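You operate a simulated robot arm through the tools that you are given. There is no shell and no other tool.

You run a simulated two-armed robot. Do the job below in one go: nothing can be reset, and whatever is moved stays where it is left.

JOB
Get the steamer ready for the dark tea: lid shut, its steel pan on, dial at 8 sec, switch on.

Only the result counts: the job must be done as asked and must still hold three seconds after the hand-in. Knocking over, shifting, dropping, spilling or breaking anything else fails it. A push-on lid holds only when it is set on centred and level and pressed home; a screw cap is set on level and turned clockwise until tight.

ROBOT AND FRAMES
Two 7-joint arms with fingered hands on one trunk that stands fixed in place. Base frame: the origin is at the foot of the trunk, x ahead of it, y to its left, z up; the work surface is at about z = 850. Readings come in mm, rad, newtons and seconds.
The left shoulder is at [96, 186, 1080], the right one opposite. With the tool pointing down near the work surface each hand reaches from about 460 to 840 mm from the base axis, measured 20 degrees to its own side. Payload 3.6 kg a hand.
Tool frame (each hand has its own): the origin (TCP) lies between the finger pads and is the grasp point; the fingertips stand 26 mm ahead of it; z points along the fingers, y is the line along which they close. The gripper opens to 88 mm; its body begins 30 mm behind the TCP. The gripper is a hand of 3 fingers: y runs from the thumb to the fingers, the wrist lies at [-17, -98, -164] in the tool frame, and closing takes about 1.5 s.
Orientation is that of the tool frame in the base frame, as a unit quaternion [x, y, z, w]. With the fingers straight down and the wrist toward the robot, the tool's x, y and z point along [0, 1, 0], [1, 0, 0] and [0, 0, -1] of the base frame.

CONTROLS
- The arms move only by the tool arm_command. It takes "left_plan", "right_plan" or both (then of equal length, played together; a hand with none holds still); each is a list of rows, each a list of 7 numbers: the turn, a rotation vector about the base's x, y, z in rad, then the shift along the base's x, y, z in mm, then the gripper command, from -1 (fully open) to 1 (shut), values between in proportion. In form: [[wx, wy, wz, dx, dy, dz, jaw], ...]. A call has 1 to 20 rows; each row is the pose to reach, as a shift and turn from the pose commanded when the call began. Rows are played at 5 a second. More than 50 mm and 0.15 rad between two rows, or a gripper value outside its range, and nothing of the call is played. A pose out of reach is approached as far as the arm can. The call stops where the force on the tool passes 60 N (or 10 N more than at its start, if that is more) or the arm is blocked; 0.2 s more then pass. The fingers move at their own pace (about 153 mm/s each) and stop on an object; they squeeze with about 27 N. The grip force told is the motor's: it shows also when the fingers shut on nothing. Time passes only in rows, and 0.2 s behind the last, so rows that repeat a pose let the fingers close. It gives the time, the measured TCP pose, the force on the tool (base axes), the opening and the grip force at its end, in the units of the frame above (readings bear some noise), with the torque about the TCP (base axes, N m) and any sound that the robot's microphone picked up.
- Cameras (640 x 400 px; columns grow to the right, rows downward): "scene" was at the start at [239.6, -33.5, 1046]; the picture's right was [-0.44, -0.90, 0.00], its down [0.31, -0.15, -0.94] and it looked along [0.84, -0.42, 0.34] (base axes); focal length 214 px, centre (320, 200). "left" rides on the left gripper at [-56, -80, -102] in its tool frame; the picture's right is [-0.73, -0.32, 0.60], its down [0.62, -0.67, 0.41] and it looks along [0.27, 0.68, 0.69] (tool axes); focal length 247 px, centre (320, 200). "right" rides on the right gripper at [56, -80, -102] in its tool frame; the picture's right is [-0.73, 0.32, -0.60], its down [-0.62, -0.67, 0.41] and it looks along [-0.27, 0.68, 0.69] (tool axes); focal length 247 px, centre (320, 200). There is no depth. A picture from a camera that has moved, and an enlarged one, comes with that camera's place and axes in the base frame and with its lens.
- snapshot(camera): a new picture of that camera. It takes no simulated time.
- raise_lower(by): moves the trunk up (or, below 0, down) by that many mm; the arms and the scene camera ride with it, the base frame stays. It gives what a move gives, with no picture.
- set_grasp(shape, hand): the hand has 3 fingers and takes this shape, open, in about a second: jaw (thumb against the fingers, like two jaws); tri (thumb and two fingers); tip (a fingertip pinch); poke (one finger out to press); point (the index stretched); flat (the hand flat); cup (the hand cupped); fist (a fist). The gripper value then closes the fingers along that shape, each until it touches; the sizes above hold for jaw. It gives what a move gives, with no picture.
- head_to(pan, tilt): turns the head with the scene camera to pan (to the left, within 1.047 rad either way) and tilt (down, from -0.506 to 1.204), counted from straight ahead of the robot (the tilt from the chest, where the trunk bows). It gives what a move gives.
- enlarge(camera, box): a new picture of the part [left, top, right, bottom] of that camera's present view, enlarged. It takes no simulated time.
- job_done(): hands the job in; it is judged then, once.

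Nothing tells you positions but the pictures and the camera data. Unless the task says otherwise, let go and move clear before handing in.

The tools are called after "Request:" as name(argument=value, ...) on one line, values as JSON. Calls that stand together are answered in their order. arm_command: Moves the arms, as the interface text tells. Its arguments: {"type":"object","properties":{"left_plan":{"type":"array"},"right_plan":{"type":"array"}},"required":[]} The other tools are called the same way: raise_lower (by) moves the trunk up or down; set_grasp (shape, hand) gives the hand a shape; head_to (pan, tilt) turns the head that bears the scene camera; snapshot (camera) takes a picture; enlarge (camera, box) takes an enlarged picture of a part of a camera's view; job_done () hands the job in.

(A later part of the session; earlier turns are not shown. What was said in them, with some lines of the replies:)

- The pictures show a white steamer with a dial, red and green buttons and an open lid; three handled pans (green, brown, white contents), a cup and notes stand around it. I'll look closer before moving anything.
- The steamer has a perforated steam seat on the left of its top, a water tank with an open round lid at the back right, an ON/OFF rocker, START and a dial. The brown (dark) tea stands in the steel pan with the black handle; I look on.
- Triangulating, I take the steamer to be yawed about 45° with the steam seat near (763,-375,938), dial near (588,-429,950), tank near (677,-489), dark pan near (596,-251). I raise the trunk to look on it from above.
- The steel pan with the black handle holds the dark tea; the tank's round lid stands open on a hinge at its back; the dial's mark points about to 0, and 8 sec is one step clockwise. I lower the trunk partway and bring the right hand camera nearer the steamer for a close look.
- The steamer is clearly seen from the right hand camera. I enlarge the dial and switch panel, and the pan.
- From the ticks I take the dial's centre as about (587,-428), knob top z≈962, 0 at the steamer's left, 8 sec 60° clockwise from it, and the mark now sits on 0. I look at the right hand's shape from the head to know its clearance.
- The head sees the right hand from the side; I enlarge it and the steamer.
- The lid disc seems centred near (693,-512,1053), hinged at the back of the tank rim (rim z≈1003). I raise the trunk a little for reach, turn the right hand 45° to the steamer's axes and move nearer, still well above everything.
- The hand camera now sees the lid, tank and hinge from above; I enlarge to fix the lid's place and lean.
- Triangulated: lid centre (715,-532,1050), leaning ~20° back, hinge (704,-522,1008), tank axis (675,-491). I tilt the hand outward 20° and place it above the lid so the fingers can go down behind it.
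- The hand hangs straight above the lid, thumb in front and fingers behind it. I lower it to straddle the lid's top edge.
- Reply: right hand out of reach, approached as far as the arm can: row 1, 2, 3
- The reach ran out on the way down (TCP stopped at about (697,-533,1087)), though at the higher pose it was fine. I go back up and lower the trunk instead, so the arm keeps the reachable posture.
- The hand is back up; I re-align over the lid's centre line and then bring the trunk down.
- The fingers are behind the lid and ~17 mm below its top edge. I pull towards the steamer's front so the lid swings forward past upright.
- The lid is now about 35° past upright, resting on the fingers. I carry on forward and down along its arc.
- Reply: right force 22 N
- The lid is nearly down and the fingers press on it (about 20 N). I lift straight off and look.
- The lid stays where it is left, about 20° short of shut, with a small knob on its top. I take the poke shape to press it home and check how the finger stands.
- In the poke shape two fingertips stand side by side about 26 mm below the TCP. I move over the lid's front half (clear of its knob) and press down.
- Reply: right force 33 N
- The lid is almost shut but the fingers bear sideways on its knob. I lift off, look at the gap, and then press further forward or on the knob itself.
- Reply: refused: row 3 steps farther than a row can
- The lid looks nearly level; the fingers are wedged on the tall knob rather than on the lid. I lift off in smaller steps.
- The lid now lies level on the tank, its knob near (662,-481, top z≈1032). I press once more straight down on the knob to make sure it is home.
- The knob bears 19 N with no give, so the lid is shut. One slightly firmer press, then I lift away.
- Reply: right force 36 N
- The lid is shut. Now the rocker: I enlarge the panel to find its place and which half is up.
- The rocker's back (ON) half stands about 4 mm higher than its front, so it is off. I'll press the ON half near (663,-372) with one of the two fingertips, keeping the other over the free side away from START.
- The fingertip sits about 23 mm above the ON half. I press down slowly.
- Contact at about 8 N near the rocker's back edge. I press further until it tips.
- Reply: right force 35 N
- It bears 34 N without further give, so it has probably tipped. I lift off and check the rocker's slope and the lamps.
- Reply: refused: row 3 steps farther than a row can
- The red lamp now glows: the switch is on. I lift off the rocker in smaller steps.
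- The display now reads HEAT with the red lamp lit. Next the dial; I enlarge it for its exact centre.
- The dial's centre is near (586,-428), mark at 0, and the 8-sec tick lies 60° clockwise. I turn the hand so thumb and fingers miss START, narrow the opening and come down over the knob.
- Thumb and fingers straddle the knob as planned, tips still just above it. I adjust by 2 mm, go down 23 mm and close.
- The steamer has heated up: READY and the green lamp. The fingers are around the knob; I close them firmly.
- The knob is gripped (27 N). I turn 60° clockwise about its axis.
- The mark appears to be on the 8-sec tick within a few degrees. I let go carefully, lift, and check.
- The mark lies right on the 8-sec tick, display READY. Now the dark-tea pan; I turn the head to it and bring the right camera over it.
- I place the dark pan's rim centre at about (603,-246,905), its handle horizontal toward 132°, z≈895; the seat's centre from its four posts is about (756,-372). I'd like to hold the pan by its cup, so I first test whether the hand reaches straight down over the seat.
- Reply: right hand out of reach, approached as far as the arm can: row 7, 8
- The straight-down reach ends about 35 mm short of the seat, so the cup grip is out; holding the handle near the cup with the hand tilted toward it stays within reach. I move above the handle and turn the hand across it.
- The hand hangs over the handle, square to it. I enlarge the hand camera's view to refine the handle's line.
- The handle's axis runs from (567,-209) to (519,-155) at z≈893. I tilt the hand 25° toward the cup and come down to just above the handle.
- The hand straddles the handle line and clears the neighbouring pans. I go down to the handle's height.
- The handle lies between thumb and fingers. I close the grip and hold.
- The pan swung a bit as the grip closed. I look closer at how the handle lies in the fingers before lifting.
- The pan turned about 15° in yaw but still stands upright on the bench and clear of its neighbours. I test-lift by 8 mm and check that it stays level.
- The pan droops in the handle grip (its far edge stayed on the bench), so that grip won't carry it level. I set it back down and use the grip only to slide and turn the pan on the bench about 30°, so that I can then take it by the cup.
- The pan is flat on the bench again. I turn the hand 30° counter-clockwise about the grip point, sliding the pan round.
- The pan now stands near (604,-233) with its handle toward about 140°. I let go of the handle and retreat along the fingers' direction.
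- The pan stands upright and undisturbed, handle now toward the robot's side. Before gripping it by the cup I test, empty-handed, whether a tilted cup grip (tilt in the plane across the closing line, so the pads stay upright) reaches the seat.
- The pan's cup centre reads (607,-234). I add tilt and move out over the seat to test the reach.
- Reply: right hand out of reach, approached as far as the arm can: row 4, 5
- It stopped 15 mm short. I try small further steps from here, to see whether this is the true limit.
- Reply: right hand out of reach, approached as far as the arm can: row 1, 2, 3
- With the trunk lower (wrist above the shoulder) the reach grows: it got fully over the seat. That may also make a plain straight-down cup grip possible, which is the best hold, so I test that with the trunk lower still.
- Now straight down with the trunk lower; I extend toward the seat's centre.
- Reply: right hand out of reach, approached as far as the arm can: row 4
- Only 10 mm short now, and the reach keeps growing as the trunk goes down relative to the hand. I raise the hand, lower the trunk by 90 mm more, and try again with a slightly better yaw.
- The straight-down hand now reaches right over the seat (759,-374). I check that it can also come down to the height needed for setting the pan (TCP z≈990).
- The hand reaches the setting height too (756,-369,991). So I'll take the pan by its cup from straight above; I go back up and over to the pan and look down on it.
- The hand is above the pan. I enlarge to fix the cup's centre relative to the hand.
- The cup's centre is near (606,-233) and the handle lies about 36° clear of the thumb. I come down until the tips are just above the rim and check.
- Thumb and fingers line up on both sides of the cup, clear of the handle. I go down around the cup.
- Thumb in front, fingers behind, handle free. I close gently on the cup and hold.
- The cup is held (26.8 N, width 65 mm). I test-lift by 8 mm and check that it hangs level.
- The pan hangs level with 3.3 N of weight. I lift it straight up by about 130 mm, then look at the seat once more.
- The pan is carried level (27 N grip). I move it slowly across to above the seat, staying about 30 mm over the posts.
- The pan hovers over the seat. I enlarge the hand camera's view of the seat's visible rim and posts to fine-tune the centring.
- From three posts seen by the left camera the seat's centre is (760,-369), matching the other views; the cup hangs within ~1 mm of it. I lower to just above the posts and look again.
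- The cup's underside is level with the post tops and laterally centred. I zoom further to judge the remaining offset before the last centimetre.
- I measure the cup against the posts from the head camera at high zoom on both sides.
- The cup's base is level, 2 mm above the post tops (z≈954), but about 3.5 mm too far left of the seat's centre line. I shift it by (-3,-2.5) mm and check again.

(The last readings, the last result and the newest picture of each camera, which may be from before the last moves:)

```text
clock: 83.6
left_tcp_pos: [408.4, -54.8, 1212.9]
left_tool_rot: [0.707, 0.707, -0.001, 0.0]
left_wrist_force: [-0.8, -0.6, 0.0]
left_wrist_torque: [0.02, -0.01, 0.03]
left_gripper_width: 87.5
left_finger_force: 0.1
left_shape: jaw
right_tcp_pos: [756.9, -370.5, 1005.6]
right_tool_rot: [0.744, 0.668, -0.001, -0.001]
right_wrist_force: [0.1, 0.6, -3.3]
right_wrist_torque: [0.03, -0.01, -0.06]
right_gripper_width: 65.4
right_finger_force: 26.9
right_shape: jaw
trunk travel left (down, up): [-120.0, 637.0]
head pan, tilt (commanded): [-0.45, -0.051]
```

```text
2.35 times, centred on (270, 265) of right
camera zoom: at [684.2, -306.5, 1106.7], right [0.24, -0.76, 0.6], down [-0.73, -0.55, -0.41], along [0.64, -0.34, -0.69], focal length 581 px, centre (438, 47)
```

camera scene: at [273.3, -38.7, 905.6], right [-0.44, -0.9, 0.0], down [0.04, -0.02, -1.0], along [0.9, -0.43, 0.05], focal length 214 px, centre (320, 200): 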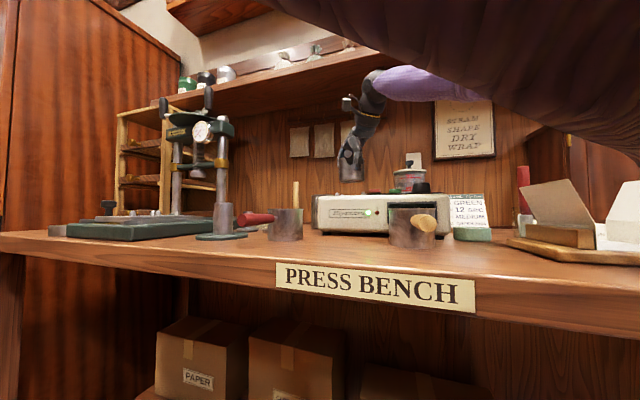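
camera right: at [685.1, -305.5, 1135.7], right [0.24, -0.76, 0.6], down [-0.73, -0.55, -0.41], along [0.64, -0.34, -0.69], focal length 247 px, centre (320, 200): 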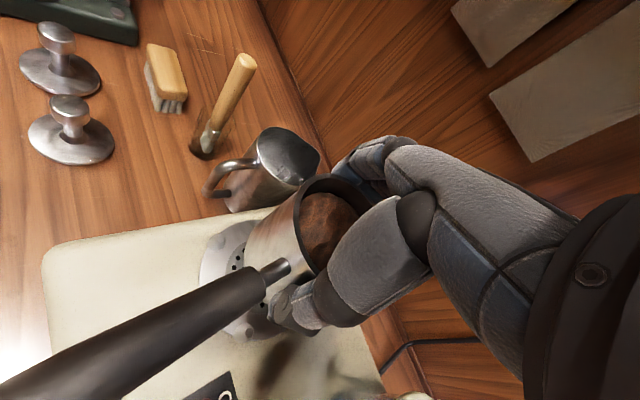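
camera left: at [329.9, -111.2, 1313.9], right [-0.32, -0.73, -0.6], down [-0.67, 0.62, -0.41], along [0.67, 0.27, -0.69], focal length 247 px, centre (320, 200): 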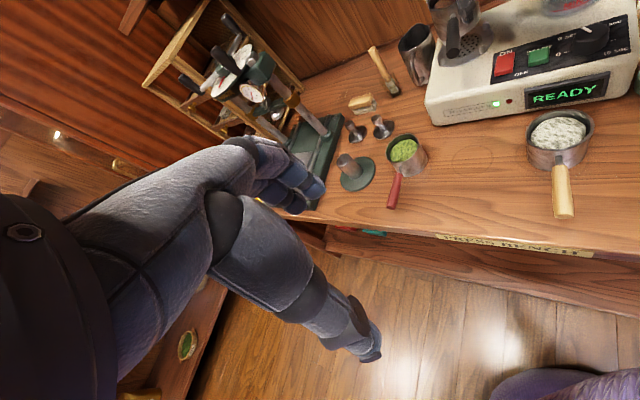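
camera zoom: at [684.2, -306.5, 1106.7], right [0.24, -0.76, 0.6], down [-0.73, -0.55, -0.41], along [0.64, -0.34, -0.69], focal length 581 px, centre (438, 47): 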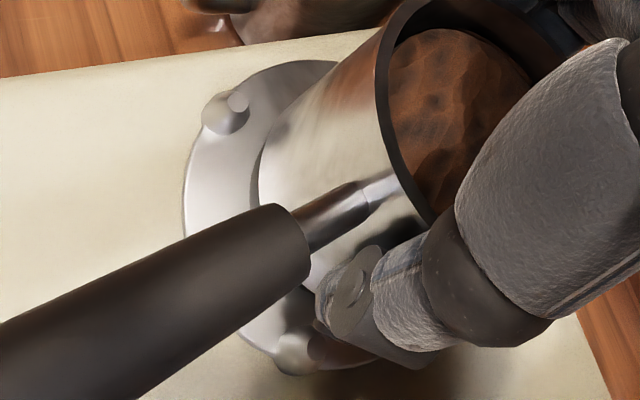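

Both views now agree to about 1 mm. I correct by (+0.5,+0.8) mm and lower slowly into the posts.

Request:
arm_command(right_plan=[[0, 0, 0, 0.5, 0.8, -3, 1], [0, 0, 0, 0.5, 0.8, -6, 1], [0, 0, 0, 0.5, 0.8, -9, 1], [0, 0, 0, 0.5, 0.8, -11, 1]])

Request:
enlarge(camera="scene", box=[328, 178, 378, 208])

Request:
enlarge(camera="left", box=[438, 10, 498, 70])

```text
clock: 84.6
left_tcp_pos: [408.8, -52.6, 1211.3]
left_tool_rot: [0.707, 0.707, 0.0, 0.0]
left_wrist_force: [0.0, 0.7, -0.3]
left_wrist_torque: [0.0, -0.03, -0.02]
left_gripper_width: 87.7
left_finger_force: 0.0
left_shape: jaw
right_tcp_pos: [757.6, -370.8, 993.0]
right_tool_rot: [0.745, 0.668, -0.001, 0.0]
right_wrist_force: [-0.2, -0.2, -3.5]
right_wrist_torque: [0.03, -0.02, 0.01]
right_gripper_width: 65.2
right_finger_force: 26.9
right_shape: jaw
trunk travel left (down, up): [-120.0, 637.0]
head pan, tilt (commanded): [-0.45, -0.051]
```

```text
12.80 times, centred on (353, 193) of scene
camera zoom: at [273.2, -38.6, 905.7], right [-0.44, -0.9, 0.0], down [0.04, -0.02, -1.0], along [0.9, -0.43, 0.05], focal length 2745 px, centre (-102, 290)
```

zoom: 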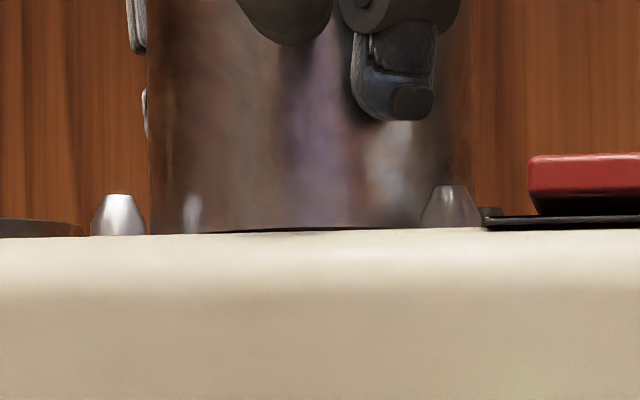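

```text
6.67 times, centred on (468, 40) of left
camera zoom: at [329.6, -110.9, 1314.1], right [-0.32, -0.73, -0.6], down [-0.67, 0.62, -0.41], along [0.67, 0.27, -0.69], focal length 1646 px, centre (-667, 1267)
```

zoom: 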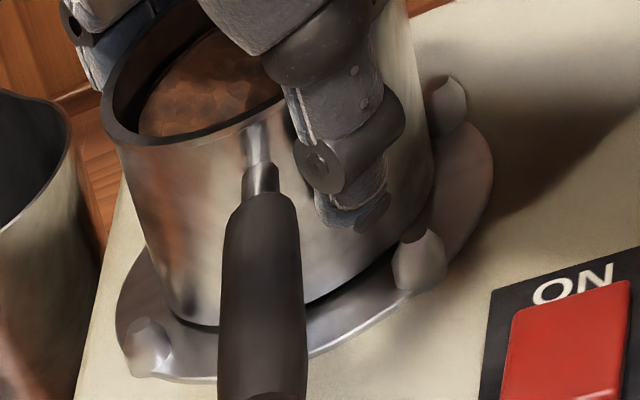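

The cup is down among the posts with even gaps, still hanging free. I lower by small steps until it sits.

Request:
arm_command(right_plan=[[0, 0, 0, 0, 0, -1, 1], [0, 0, 0, 0, 0, -2, 1], [0, 0, 0, 0, 0, -3, 1]])

Request:
enlarge(camera="left", box=[438, 10, 498, 70])

```text
clock: 85.4
left_tcp_pos: [410.0, -54.5, 1212.1]
left_tool_rot: [0.707, 0.707, 0.0, 0.0]
left_wrist_force: [-0.4, -0.3, -0.2]
left_wrist_torque: [-0.02, 0.01, 0.0]
left_gripper_width: 87.6
left_finger_force: 0.1
left_shape: jaw
right_tcp_pos: [757.2, -369.3, 990.5]
right_tool_rot: [0.745, 0.667, 0.0, -0.001]
right_wrist_force: [0.2, 0.1, -3.3]
right_wrist_torque: [-0.01, 0.0, 0.03]
right_gripper_width: 65.3
right_finger_force: 27.0
right_shape: jaw
trunk travel left (down, up): [-120.0, 637.0]
head pan, tilt (commanded): [-0.45, -0.051]
```

```text
6.67 times, centred on (468, 40) of left
camera zoom: at [329.7, -110.9, 1314.1], right [-0.32, -0.73, -0.6], down [-0.67, 0.62, -0.41], along [0.67, 0.27, -0.69], focal length 1646 px, centre (-667, 1267)
```

zoom: 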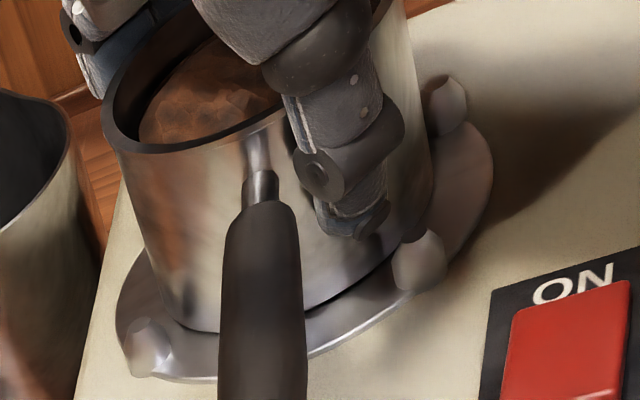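

Still free, the gap is nearly closed. I continue downward in 1-mm steps.

Request:
arm_command(right_plan=[[0, 0, 0, 0, 0, -1, 1], [0, 0, 0, 0, 0, -2, 1], [0, 0, 0, 0, 0, -2, 1]])

Request:
enlarge(camera="left", box=[438, 10, 498, 70])

```text
clock: 86.2
left_tcp_pos: [409.1, -54.3, 1213.2]
left_tool_rot: [0.708, 0.707, -0.001, -0.001]
left_wrist_force: [-0.3, -0.3, 0.6]
left_wrist_torque: [-0.02, -0.01, 0.02]
left_gripper_width: 87.8
left_finger_force: 0.0
left_shape: jaw
right_tcp_pos: [756.7, -370.5, 988.6]
right_tool_rot: [0.744, 0.668, -0.001, -0.001]
right_wrist_force: [-0.7, 1.0, -3.6]
right_wrist_torque: [-0.03, -0.01, -0.04]
right_gripper_width: 65.5
right_finger_force: 27.4
right_shape: jaw
trunk travel left (down, up): [-120.0, 637.0]
head pan, tilt (commanded): [-0.45, -0.051]
```

```text
6.67 times, centred on (468, 40) of left
camera zoom: at [329.6, -110.9, 1314.1], right [-0.32, -0.73, -0.6], down [-0.67, 0.62, -0.41], along [0.67, 0.27, -0.69], focal length 1646 px, centre (-667, 1267)
```

zoom: 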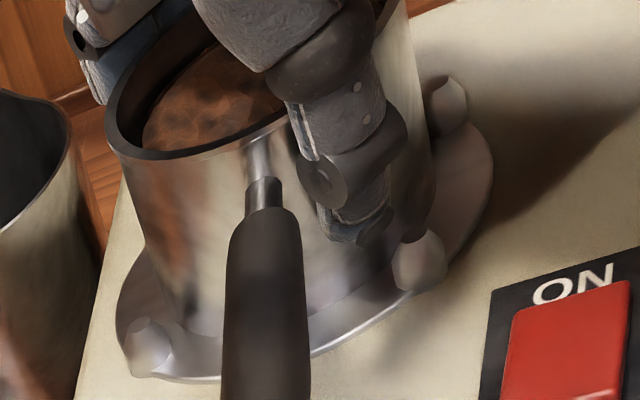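

Still carrying the weight; I go on 1 mm at a time.

Request:
arm_command(right_plan=[[0, 0, 0, 0, 0, -1, 1], [0, 0, 0, 0, 0, -1.5, 1], [0, 0, 0, 0, 0, -1.5, 1]])

```text
clock: 87.0
left_tcp_pos: [408.9, -53.3, 1212.7]
left_tool_rot: [0.707, 0.707, -0.001, 0.0]
left_wrist_force: [0.4, -0.7, -0.4]
left_wrist_torque: [0.0, -0.02, -0.04]
left_gripper_width: 87.7
left_finger_force: 0.1
left_shape: jaw
right_tcp_pos: [757.3, -370.4, 988.2]
right_tool_rot: [0.744, 0.668, -0.001, 0.001]
right_wrist_force: [1.3, -0.5, 0.6]
right_wrist_torque: [0.01, -0.22, -0.01]
right_gripper_width: 65.2
right_finger_force: 27.1
right_shape: jaw
trunk travel left (down, up): [-120.0, 637.0]
head pan, tilt (commanded): [-0.45, -0.051]
```

Contact: the weight has gone onto the seat, a little toward the back edge. I ease down slightly more to let it settle flat, watching the force.

Request:
arm_command(right_plan=[[0, 0, 0, 0, 0, -0.7, 1], [0, 0, 0, 0, 0, -1.2, 1], [0, 0, 0, 0, 0, -1.2, 1]])

Request:
enlarge(camera="left", box=[438, 10, 498, 70])

Request:
enlarge(camera="scene", box=[328, 160, 378, 208])

Request:
enlarge(camera="right", box=[210, 180, 330, 350])

```text
clock: 87.8
left_tcp_pos: [408.9, -53.2, 1213.3]
left_tool_rot: [0.707, 0.707, 0.0, 0.001]
left_wrist_force: [-0.1, 0.9, -0.3]
left_wrist_torque: [-0.02, 0.01, 0.02]
left_gripper_width: 87.7
left_finger_force: 0.2
left_shape: jaw
right_tcp_pos: [757.6, -370.5, 987.9]
right_tool_rot: [0.744, 0.668, 0.0, 0.001]
right_wrist_force: [1.0, 0.0, 7.0]
right_wrist_torque: [-0.07, -0.35, 0.01]
right_gripper_width: 65.1
right_finger_force: 27.0
right_shape: jaw
trunk travel left (down, up): [-120.0, 637.0]
head pan, tilt (commanded): [-0.45, -0.051]
```

```text
6.67 times, centred on (468, 40) of left
camera zoom: at [328.3, -110.4, 1314.6], right [-0.32, -0.73, -0.6], down [-0.67, 0.62, -0.41], along [0.68, 0.27, -0.69], focal length 1646 px, centre (-667, 1267)
```

zoom: 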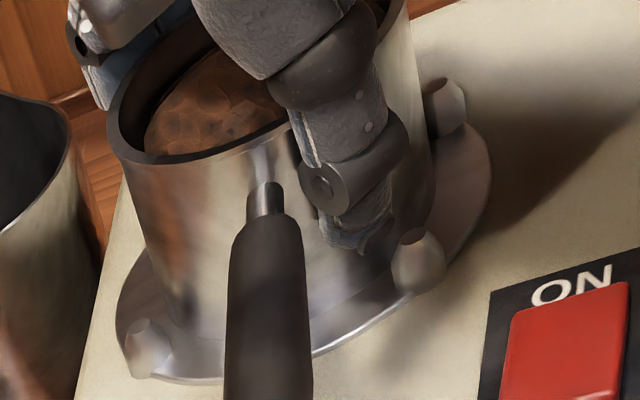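

```text
8.33 times, centred on (353, 184) of scene
camera zoom: at [272.4, -38.2, 906.1], right [-0.44, -0.9, 0.0], down [0.05, -0.02, -1.0], along [0.9, -0.43, 0.05], focal length 1787 px, centre (45, 333)
```

zoom: 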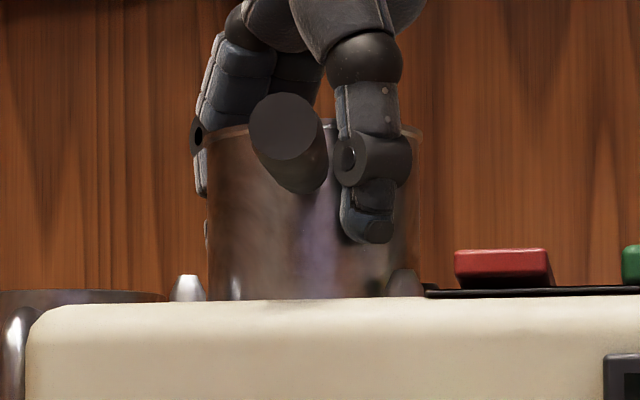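

```text
2.35 times, centred on (270, 265) of right
camera zoom: at [683.1, -306.0, 1090.0], right [0.24, -0.76, 0.6], down [-0.73, -0.55, -0.41], along [0.64, -0.34, -0.69], focal length 581 px, centre (438, 47)
```

zoom: 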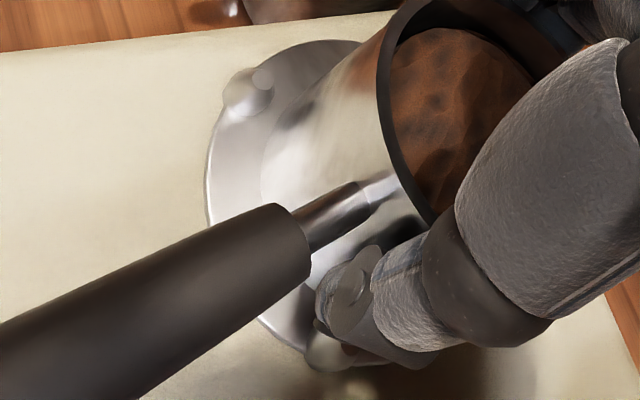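

The base bears on the seat (about 10 N, at its back edge first) at the height expected. I release slowly and let it settle.

Request:
arm_command(right_plan=[[0, 0, 0, 0, 0, 0.6, 0.2], [0, 0, 0, 0, 0, 0.6, -0.3], [0, 0, 0, 0, 0, 0.6, -0.5], [0, 0, 0, 0, 0, 0.6, -0.56], [0, 0, 0, 0, 0, 0.6, -0.64], [0, 0, 0, 0, 0, 0.6, -0.75], [0, 0, 0, 0, 0, 0.6, -0.88], [0, 0, 0, 0, 0, 0.6, -1], [0, 0, 0, 0, 0, 0.6, -1]])

Request:
enlarge(camera="left", box=[438, 10, 498, 70])

Request:
enlarge(camera="scene", box=[328, 160, 378, 208])

Request:
snapshot(camera="right")

```text
clock: 89.8
left_tcp_pos: [408.8, -53.9, 1212.3]
left_tool_rot: [0.707, 0.707, -0.001, 0.0]
left_wrist_force: [-0.6, 0.0, -1.0]
left_wrist_torque: [0.02, 0.0, -0.01]
left_gripper_width: 87.6
left_finger_force: 0.0
left_shape: jaw
right_tcp_pos: [756.7, -370.5, 986.5]
right_tool_rot: [0.744, 0.668, -0.001, -0.001]
right_wrist_force: [-0.4, 0.2, -0.2]
right_wrist_torque: [0.03, -0.01, 0.02]
right_gripper_width: 87.6
right_finger_force: 0.0
right_shape: jaw
trunk travel left (down, up): [-120.0, 637.0]
head pan, tilt (commanded): [-0.45, -0.051]
```

```text
6.67 times, centred on (468, 40) of left
camera zoom: at [329.3, -110.7, 1314.2], right [-0.32, -0.73, -0.6], down [-0.67, 0.62, -0.41], along [0.67, 0.27, -0.69], focal length 1646 px, centre (-667, 1267)
```

zoom: 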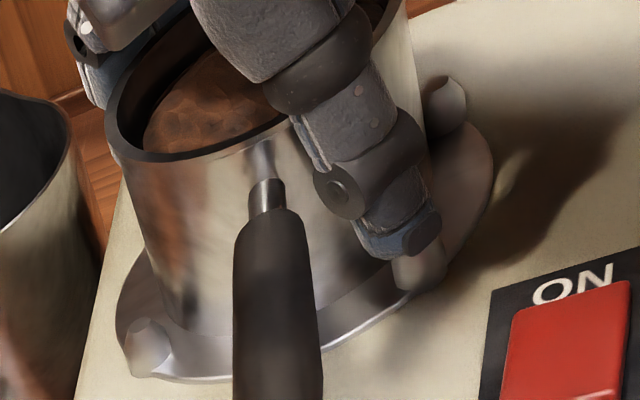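

```text
8.33 times, centred on (353, 184) of scene
camera zoom: at [272.9, -38.4, 905.8], right [-0.44, -0.9, 0.0], down [0.05, -0.02, -1.0], along [0.9, -0.43, 0.05], focal length 1787 px, centre (45, 333)
```

zoom: 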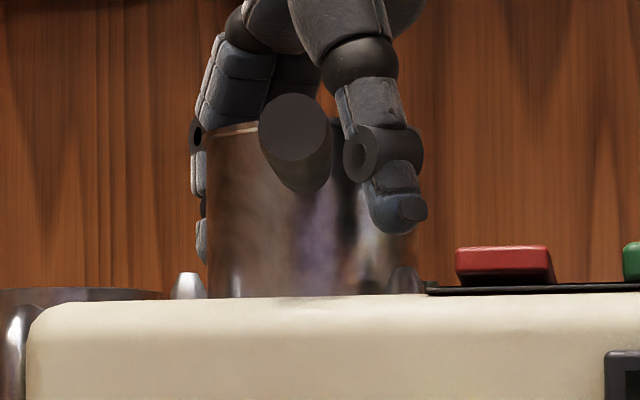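

```text
taken
camera right: at [683.8, -306.2, 1088.9], right [0.24, -0.76, 0.6], down [-0.73, -0.55, -0.41], along [0.64, -0.34, -0.69], focal length 247 px, centre (320, 200)
```

right: 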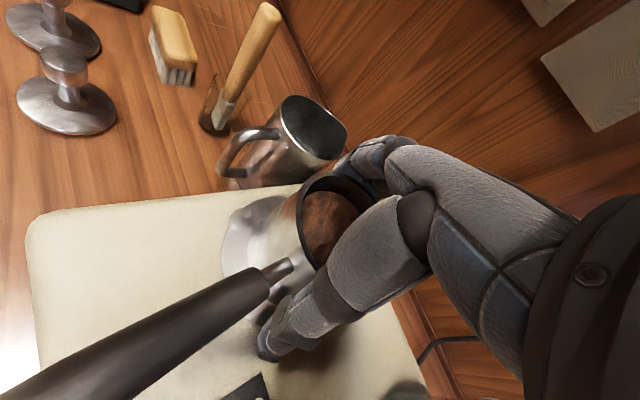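

Released with no force left. I lift the hand straight up and clear, then check the pan's seat and everything else.

Request:
arm_command(right_plan=[[0, 0, 0, 0, 0, 10, -1], [0, 0, 0, 0, 0, 25, -1], [0, 0, 0, 0, 0, 45, -1], [0, 0, 0, 0, 0, 75, -1], [0, 0, 0, 0, 0, 110, -1], [0, 0, 0, -30, 10, 130, -1], [0, 0, 0, -70, 15, 140, -1], [0, 0, 0, -115, 10, 145, -1]])

Request:
enlarge(camera="left", box=[428, 0, 508, 70])

Request:
enlarge(camera="scene", box=[318, 160, 398, 218])

Request:
snapshot(camera="right")

```text
clock: 91.6
left_tcp_pos: [409.4, -54.3, 1212.7]
left_tool_rot: [0.707, 0.707, -0.001, 0.0]
left_wrist_force: [-0.5, 0.8, -0.1]
left_wrist_torque: [0.01, -0.03, 0.04]
left_gripper_width: 87.8
left_finger_force: 0.1
left_shape: jaw
right_tcp_pos: [642.9, -361.5, 1133.0]
right_tool_rot: [0.744, 0.668, 0.0, -0.001]
right_wrist_force: [-0.2, -0.8, -0.6]
right_wrist_torque: [0.0, 0.01, 0.0]
right_gripper_width: 87.9
right_finger_force: 0.1
right_shape: jaw
right hand out of reach, approached as far as the arm can: row 4, 5, 6
trunk travel left (down, up): [-120.0, 637.0]
head pan, tilt (commanded): [-0.45, -0.051]
```

```text
5.71 times, centred on (468, 35) of left
camera zoom: at [328.2, -110.9, 1314.6], right [-0.32, -0.73, -0.6], down [-0.67, 0.62, -0.41], along [0.68, 0.27, -0.69], focal length 1411 px, centre (-526, 1143)
```

zoom: 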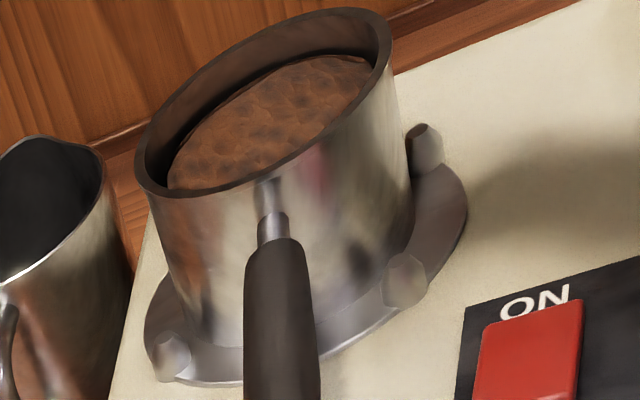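

```text
6.90 times, centred on (358, 189) of scene
camera zoom: at [272.4, -38.6, 906.1], right [-0.44, -0.9, 0.0], down [0.05, -0.02, -1.0], along [0.9, -0.43, 0.05], focal length 1479 px, centre (58, 276)
```

zoom: 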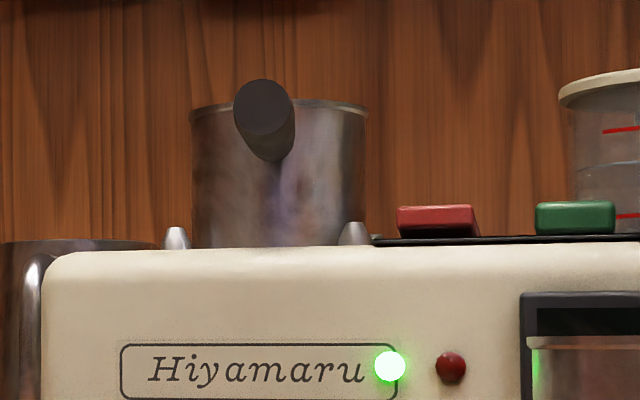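

```text
taken
camera right: at [569.6, -297.2, 1235.4], right [0.24, -0.77, 0.6], down [-0.73, -0.55, -0.41], along [0.64, -0.34, -0.69], focal length 247 px, centre (320, 200)
```

right: 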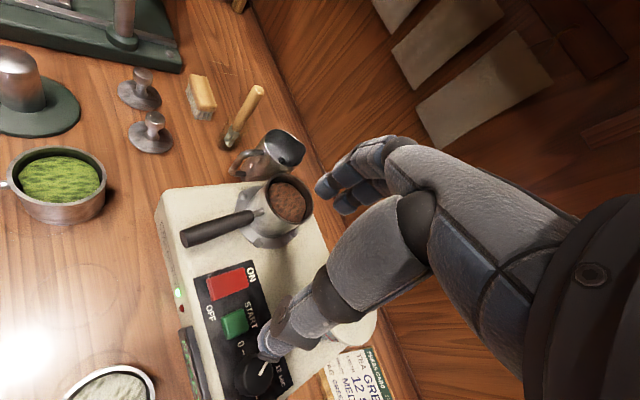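

The pan stands level among the posts with the hand clear. I check the seat from the hand camera, plus the lid, dial, rocker and the neighbours.

Request:
enlarge(camera="right", box=[160, 150, 340, 310])

Request:
enlarge(camera="left", box=[380, 0, 640, 230])

Request:
arm_command(right_plan=[[0, 0, 0, -40, 0, 20, -1], [0, 0, 0, -80, 0, 40, -1], [0, 0, 0, -120, 0, 50, -1], [0, 0, 0, -160, 0, 60, -1]])

Request:
snapshot(camera="right")

```text
2.50 times, centred on (250, 230) of right
camera zoom: at [569.6, -297.2, 1235.4], right [0.24, -0.77, 0.6], down [-0.73, -0.55, -0.41], along [0.64, -0.34, -0.69], focal length 617 px, centre (495, 125)
```

zoom: 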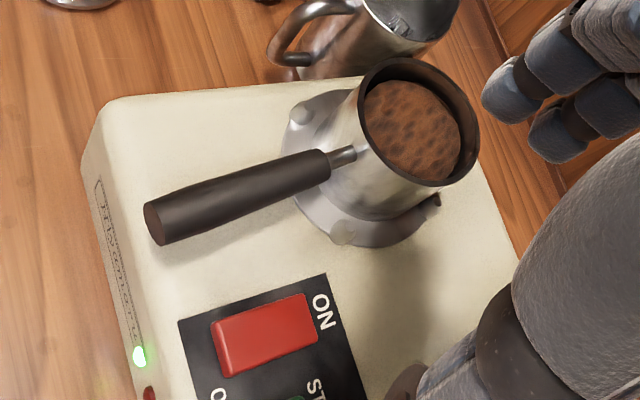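

```text
1.74 times, centred on (510, 115) of left
camera zoom: at [328.2, -110.9, 1314.6], right [-0.32, -0.73, -0.6], down [-0.67, 0.62, -0.41], along [0.68, 0.27, -0.69], focal length 430 px, centre (-10, 348)
```

zoom: 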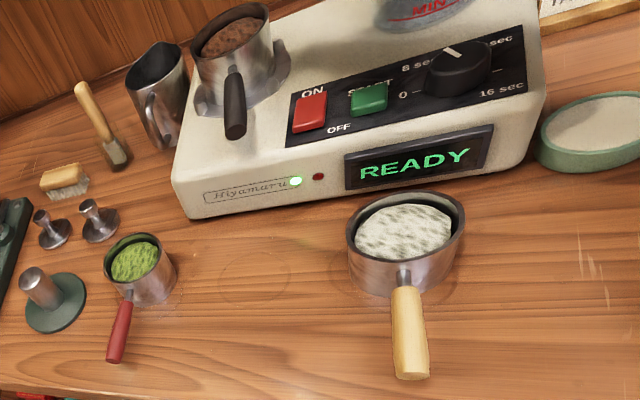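

```text
clock: 92.6
left_tcp_pos: [409.1, -53.3, 1212.4]
left_tool_rot: [0.707, 0.707, 0.0, 0.0]
left_wrist_force: [0.1, 0.8, -0.1]
left_wrist_torque: [0.01, 0.03, 0.01]
left_gripper_width: 87.7
left_finger_force: 0.0
left_shape: jaw
right_tcp_pos: [482.5, -360.5, 1193.6]
right_tool_rot: [0.744, 0.668, 0.0, -0.001]
right_wrist_force: [-0.3, -0.4, 0.6]
right_wrist_torque: [0.03, 0.0, 0.03]
right_gripper_width: 88.0
right_finger_force: 0.1
right_shape: jaw
trunk travel left (down, up): [-120.0, 637.0]
head pan, tilt (commanded): [-0.45, -0.051]
```

```text
taken
camera right: at [409.6, -296.4, 1295.4], right [0.24, -0.76, 0.6], down [-0.73, -0.55, -0.41], along [0.64, -0.34, -0.69], focal length 247 px, centre (320, 200)
```

right: 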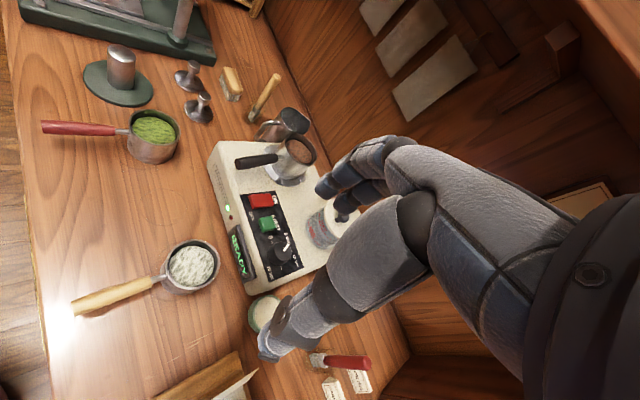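

Nothing else seems moved. I raise the trunk with both hands clear and take a last look from the head.

Request:
raise_lower(by=220)

Request:
head_to(pan=-0.6, tilt=0.55)

Request:
snapshot(camera="scene")

Request:
enlarge(camera="scene", box=[240, 60, 420, 190])

Request:
enlarge(camera="left", box=[400, 20, 640, 180])

```text
clock: 94.9
left_tcp_pos: [409.8, -55.2, 1431.8]
left_tool_rot: [0.707, 0.707, -0.001, 0.0]
left_wrist_force: [0.0, 0.8, -0.2]
left_wrist_torque: [-0.02, -0.01, 0.03]
left_gripper_width: 87.8
left_finger_force: 0.1
left_shape: jaw
right_tcp_pos: [483.5, -359.4, 1412.9]
right_tool_rot: [0.745, 0.667, -0.001, -0.001]
right_wrist_force: [1.0, -0.8, 0.4]
right_wrist_torque: [0.0, -0.01, 0.02]
right_gripper_width: 88.0
right_finger_force: 0.0
right_shape: jaw
trunk travel left (down, up): [-340.0, 417.0]
head pan, tilt (commanded): [-0.45, -0.051]
```

```text
clock: 95.9
left_tcp_pos: [408.4, -53.0, 1432.6]
left_tool_rot: [0.707, 0.707, -0.001, -0.001]
left_wrist_force: [0.4, -0.8, 0.4]
left_wrist_torque: [-0.01, -0.01, -0.02]
left_gripper_width: 87.6
left_finger_force: 0.1
left_shape: jaw
right_tcp_pos: [482.0, -359.9, 1411.7]
right_tool_rot: [0.744, 0.668, 0.0, -0.001]
right_wrist_force: [-0.2, 0.0, -0.5]
right_wrist_torque: [0.02, 0.02, 0.02]
right_gripper_width: 87.8
right_finger_force: 0.2
right_shape: jaw
trunk travel left (down, up): [-340.0, 417.0]
head pan, tilt (commanded): [-0.6, 0.55]
```

```text
taken
camera scene: at [226.2, -50.6, 1091.2], right [-0.56, -0.83, 0.0], down [-0.43, 0.29, -0.85], along [0.7, -0.48, -0.52], focal length 214 px, centre (320, 200)
```

scene: 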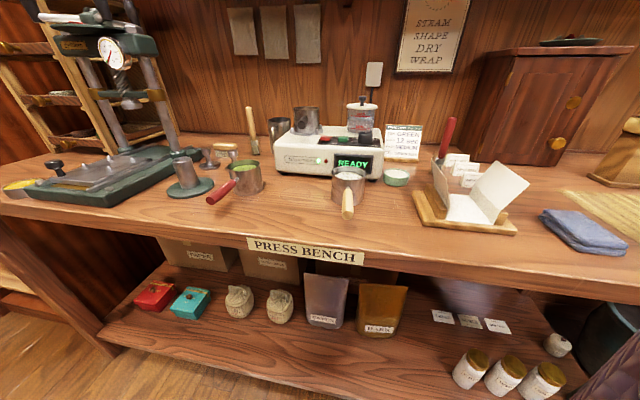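

```text
3.08 times, centred on (330, 125) of scene
camera zoom: at [226.2, -50.6, 1091.2], right [-0.56, -0.83, 0.0], down [-0.43, 0.29, -0.85], along [0.7, -0.48, -0.52], focal length 660 px, centre (289, 431)
```

zoom: 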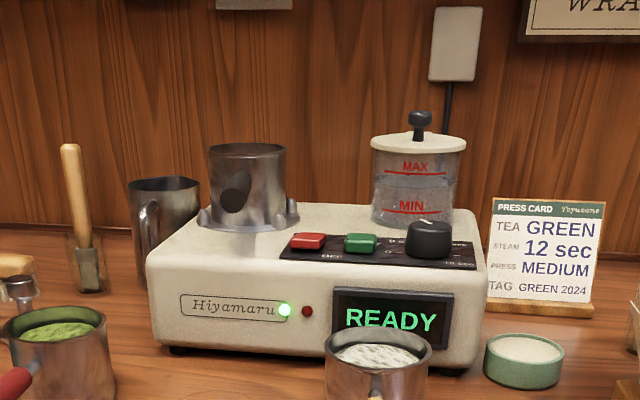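

```text
2.50 times, centred on (520, 100) of left
camera zoom: at [329.1, -110.7, 1534.3], right [-0.32, -0.73, -0.6], down [-0.67, 0.62, -0.41], along [0.67, 0.27, -0.69], focal length 617 px, centre (-180, 450)
```

zoom: 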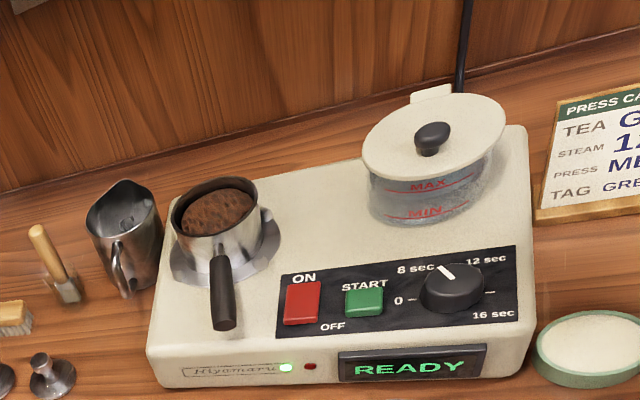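

The head and left camera show the steamer as asked: lid shut, the dark tea's steel pan seated level among the posts, dial mark on 8 sec, rocker on with READY lit. The neighbouring pans, jug and card look undisturbed, and both hands are clear, so I hand the job in.

Request:
job_done()

```text
The job is handed in.
```

The steamer is set up for the dark tea, and the job is handed in. The final camera check showed:

- **Lid:** shut and level on the water tank. It took 35 N on its knob without giving.
- **Pan:** the steel pan with the black handle, holding the dark tea, sits level on the steam seat between its four posts. I saw no spilled tea.
- **Dial:** the mark lies on the 8 sec tick.
- **Switch:** on. The display reads READY with the green lamp lit, and I did not press START.

The other pans, the jug and the press card look undisturbed, and both hands are clear. I first tried lifting the pan by its handle, but it drooped, so I carried it by the cup instead. On the seat its handle points toward the front of the bench.
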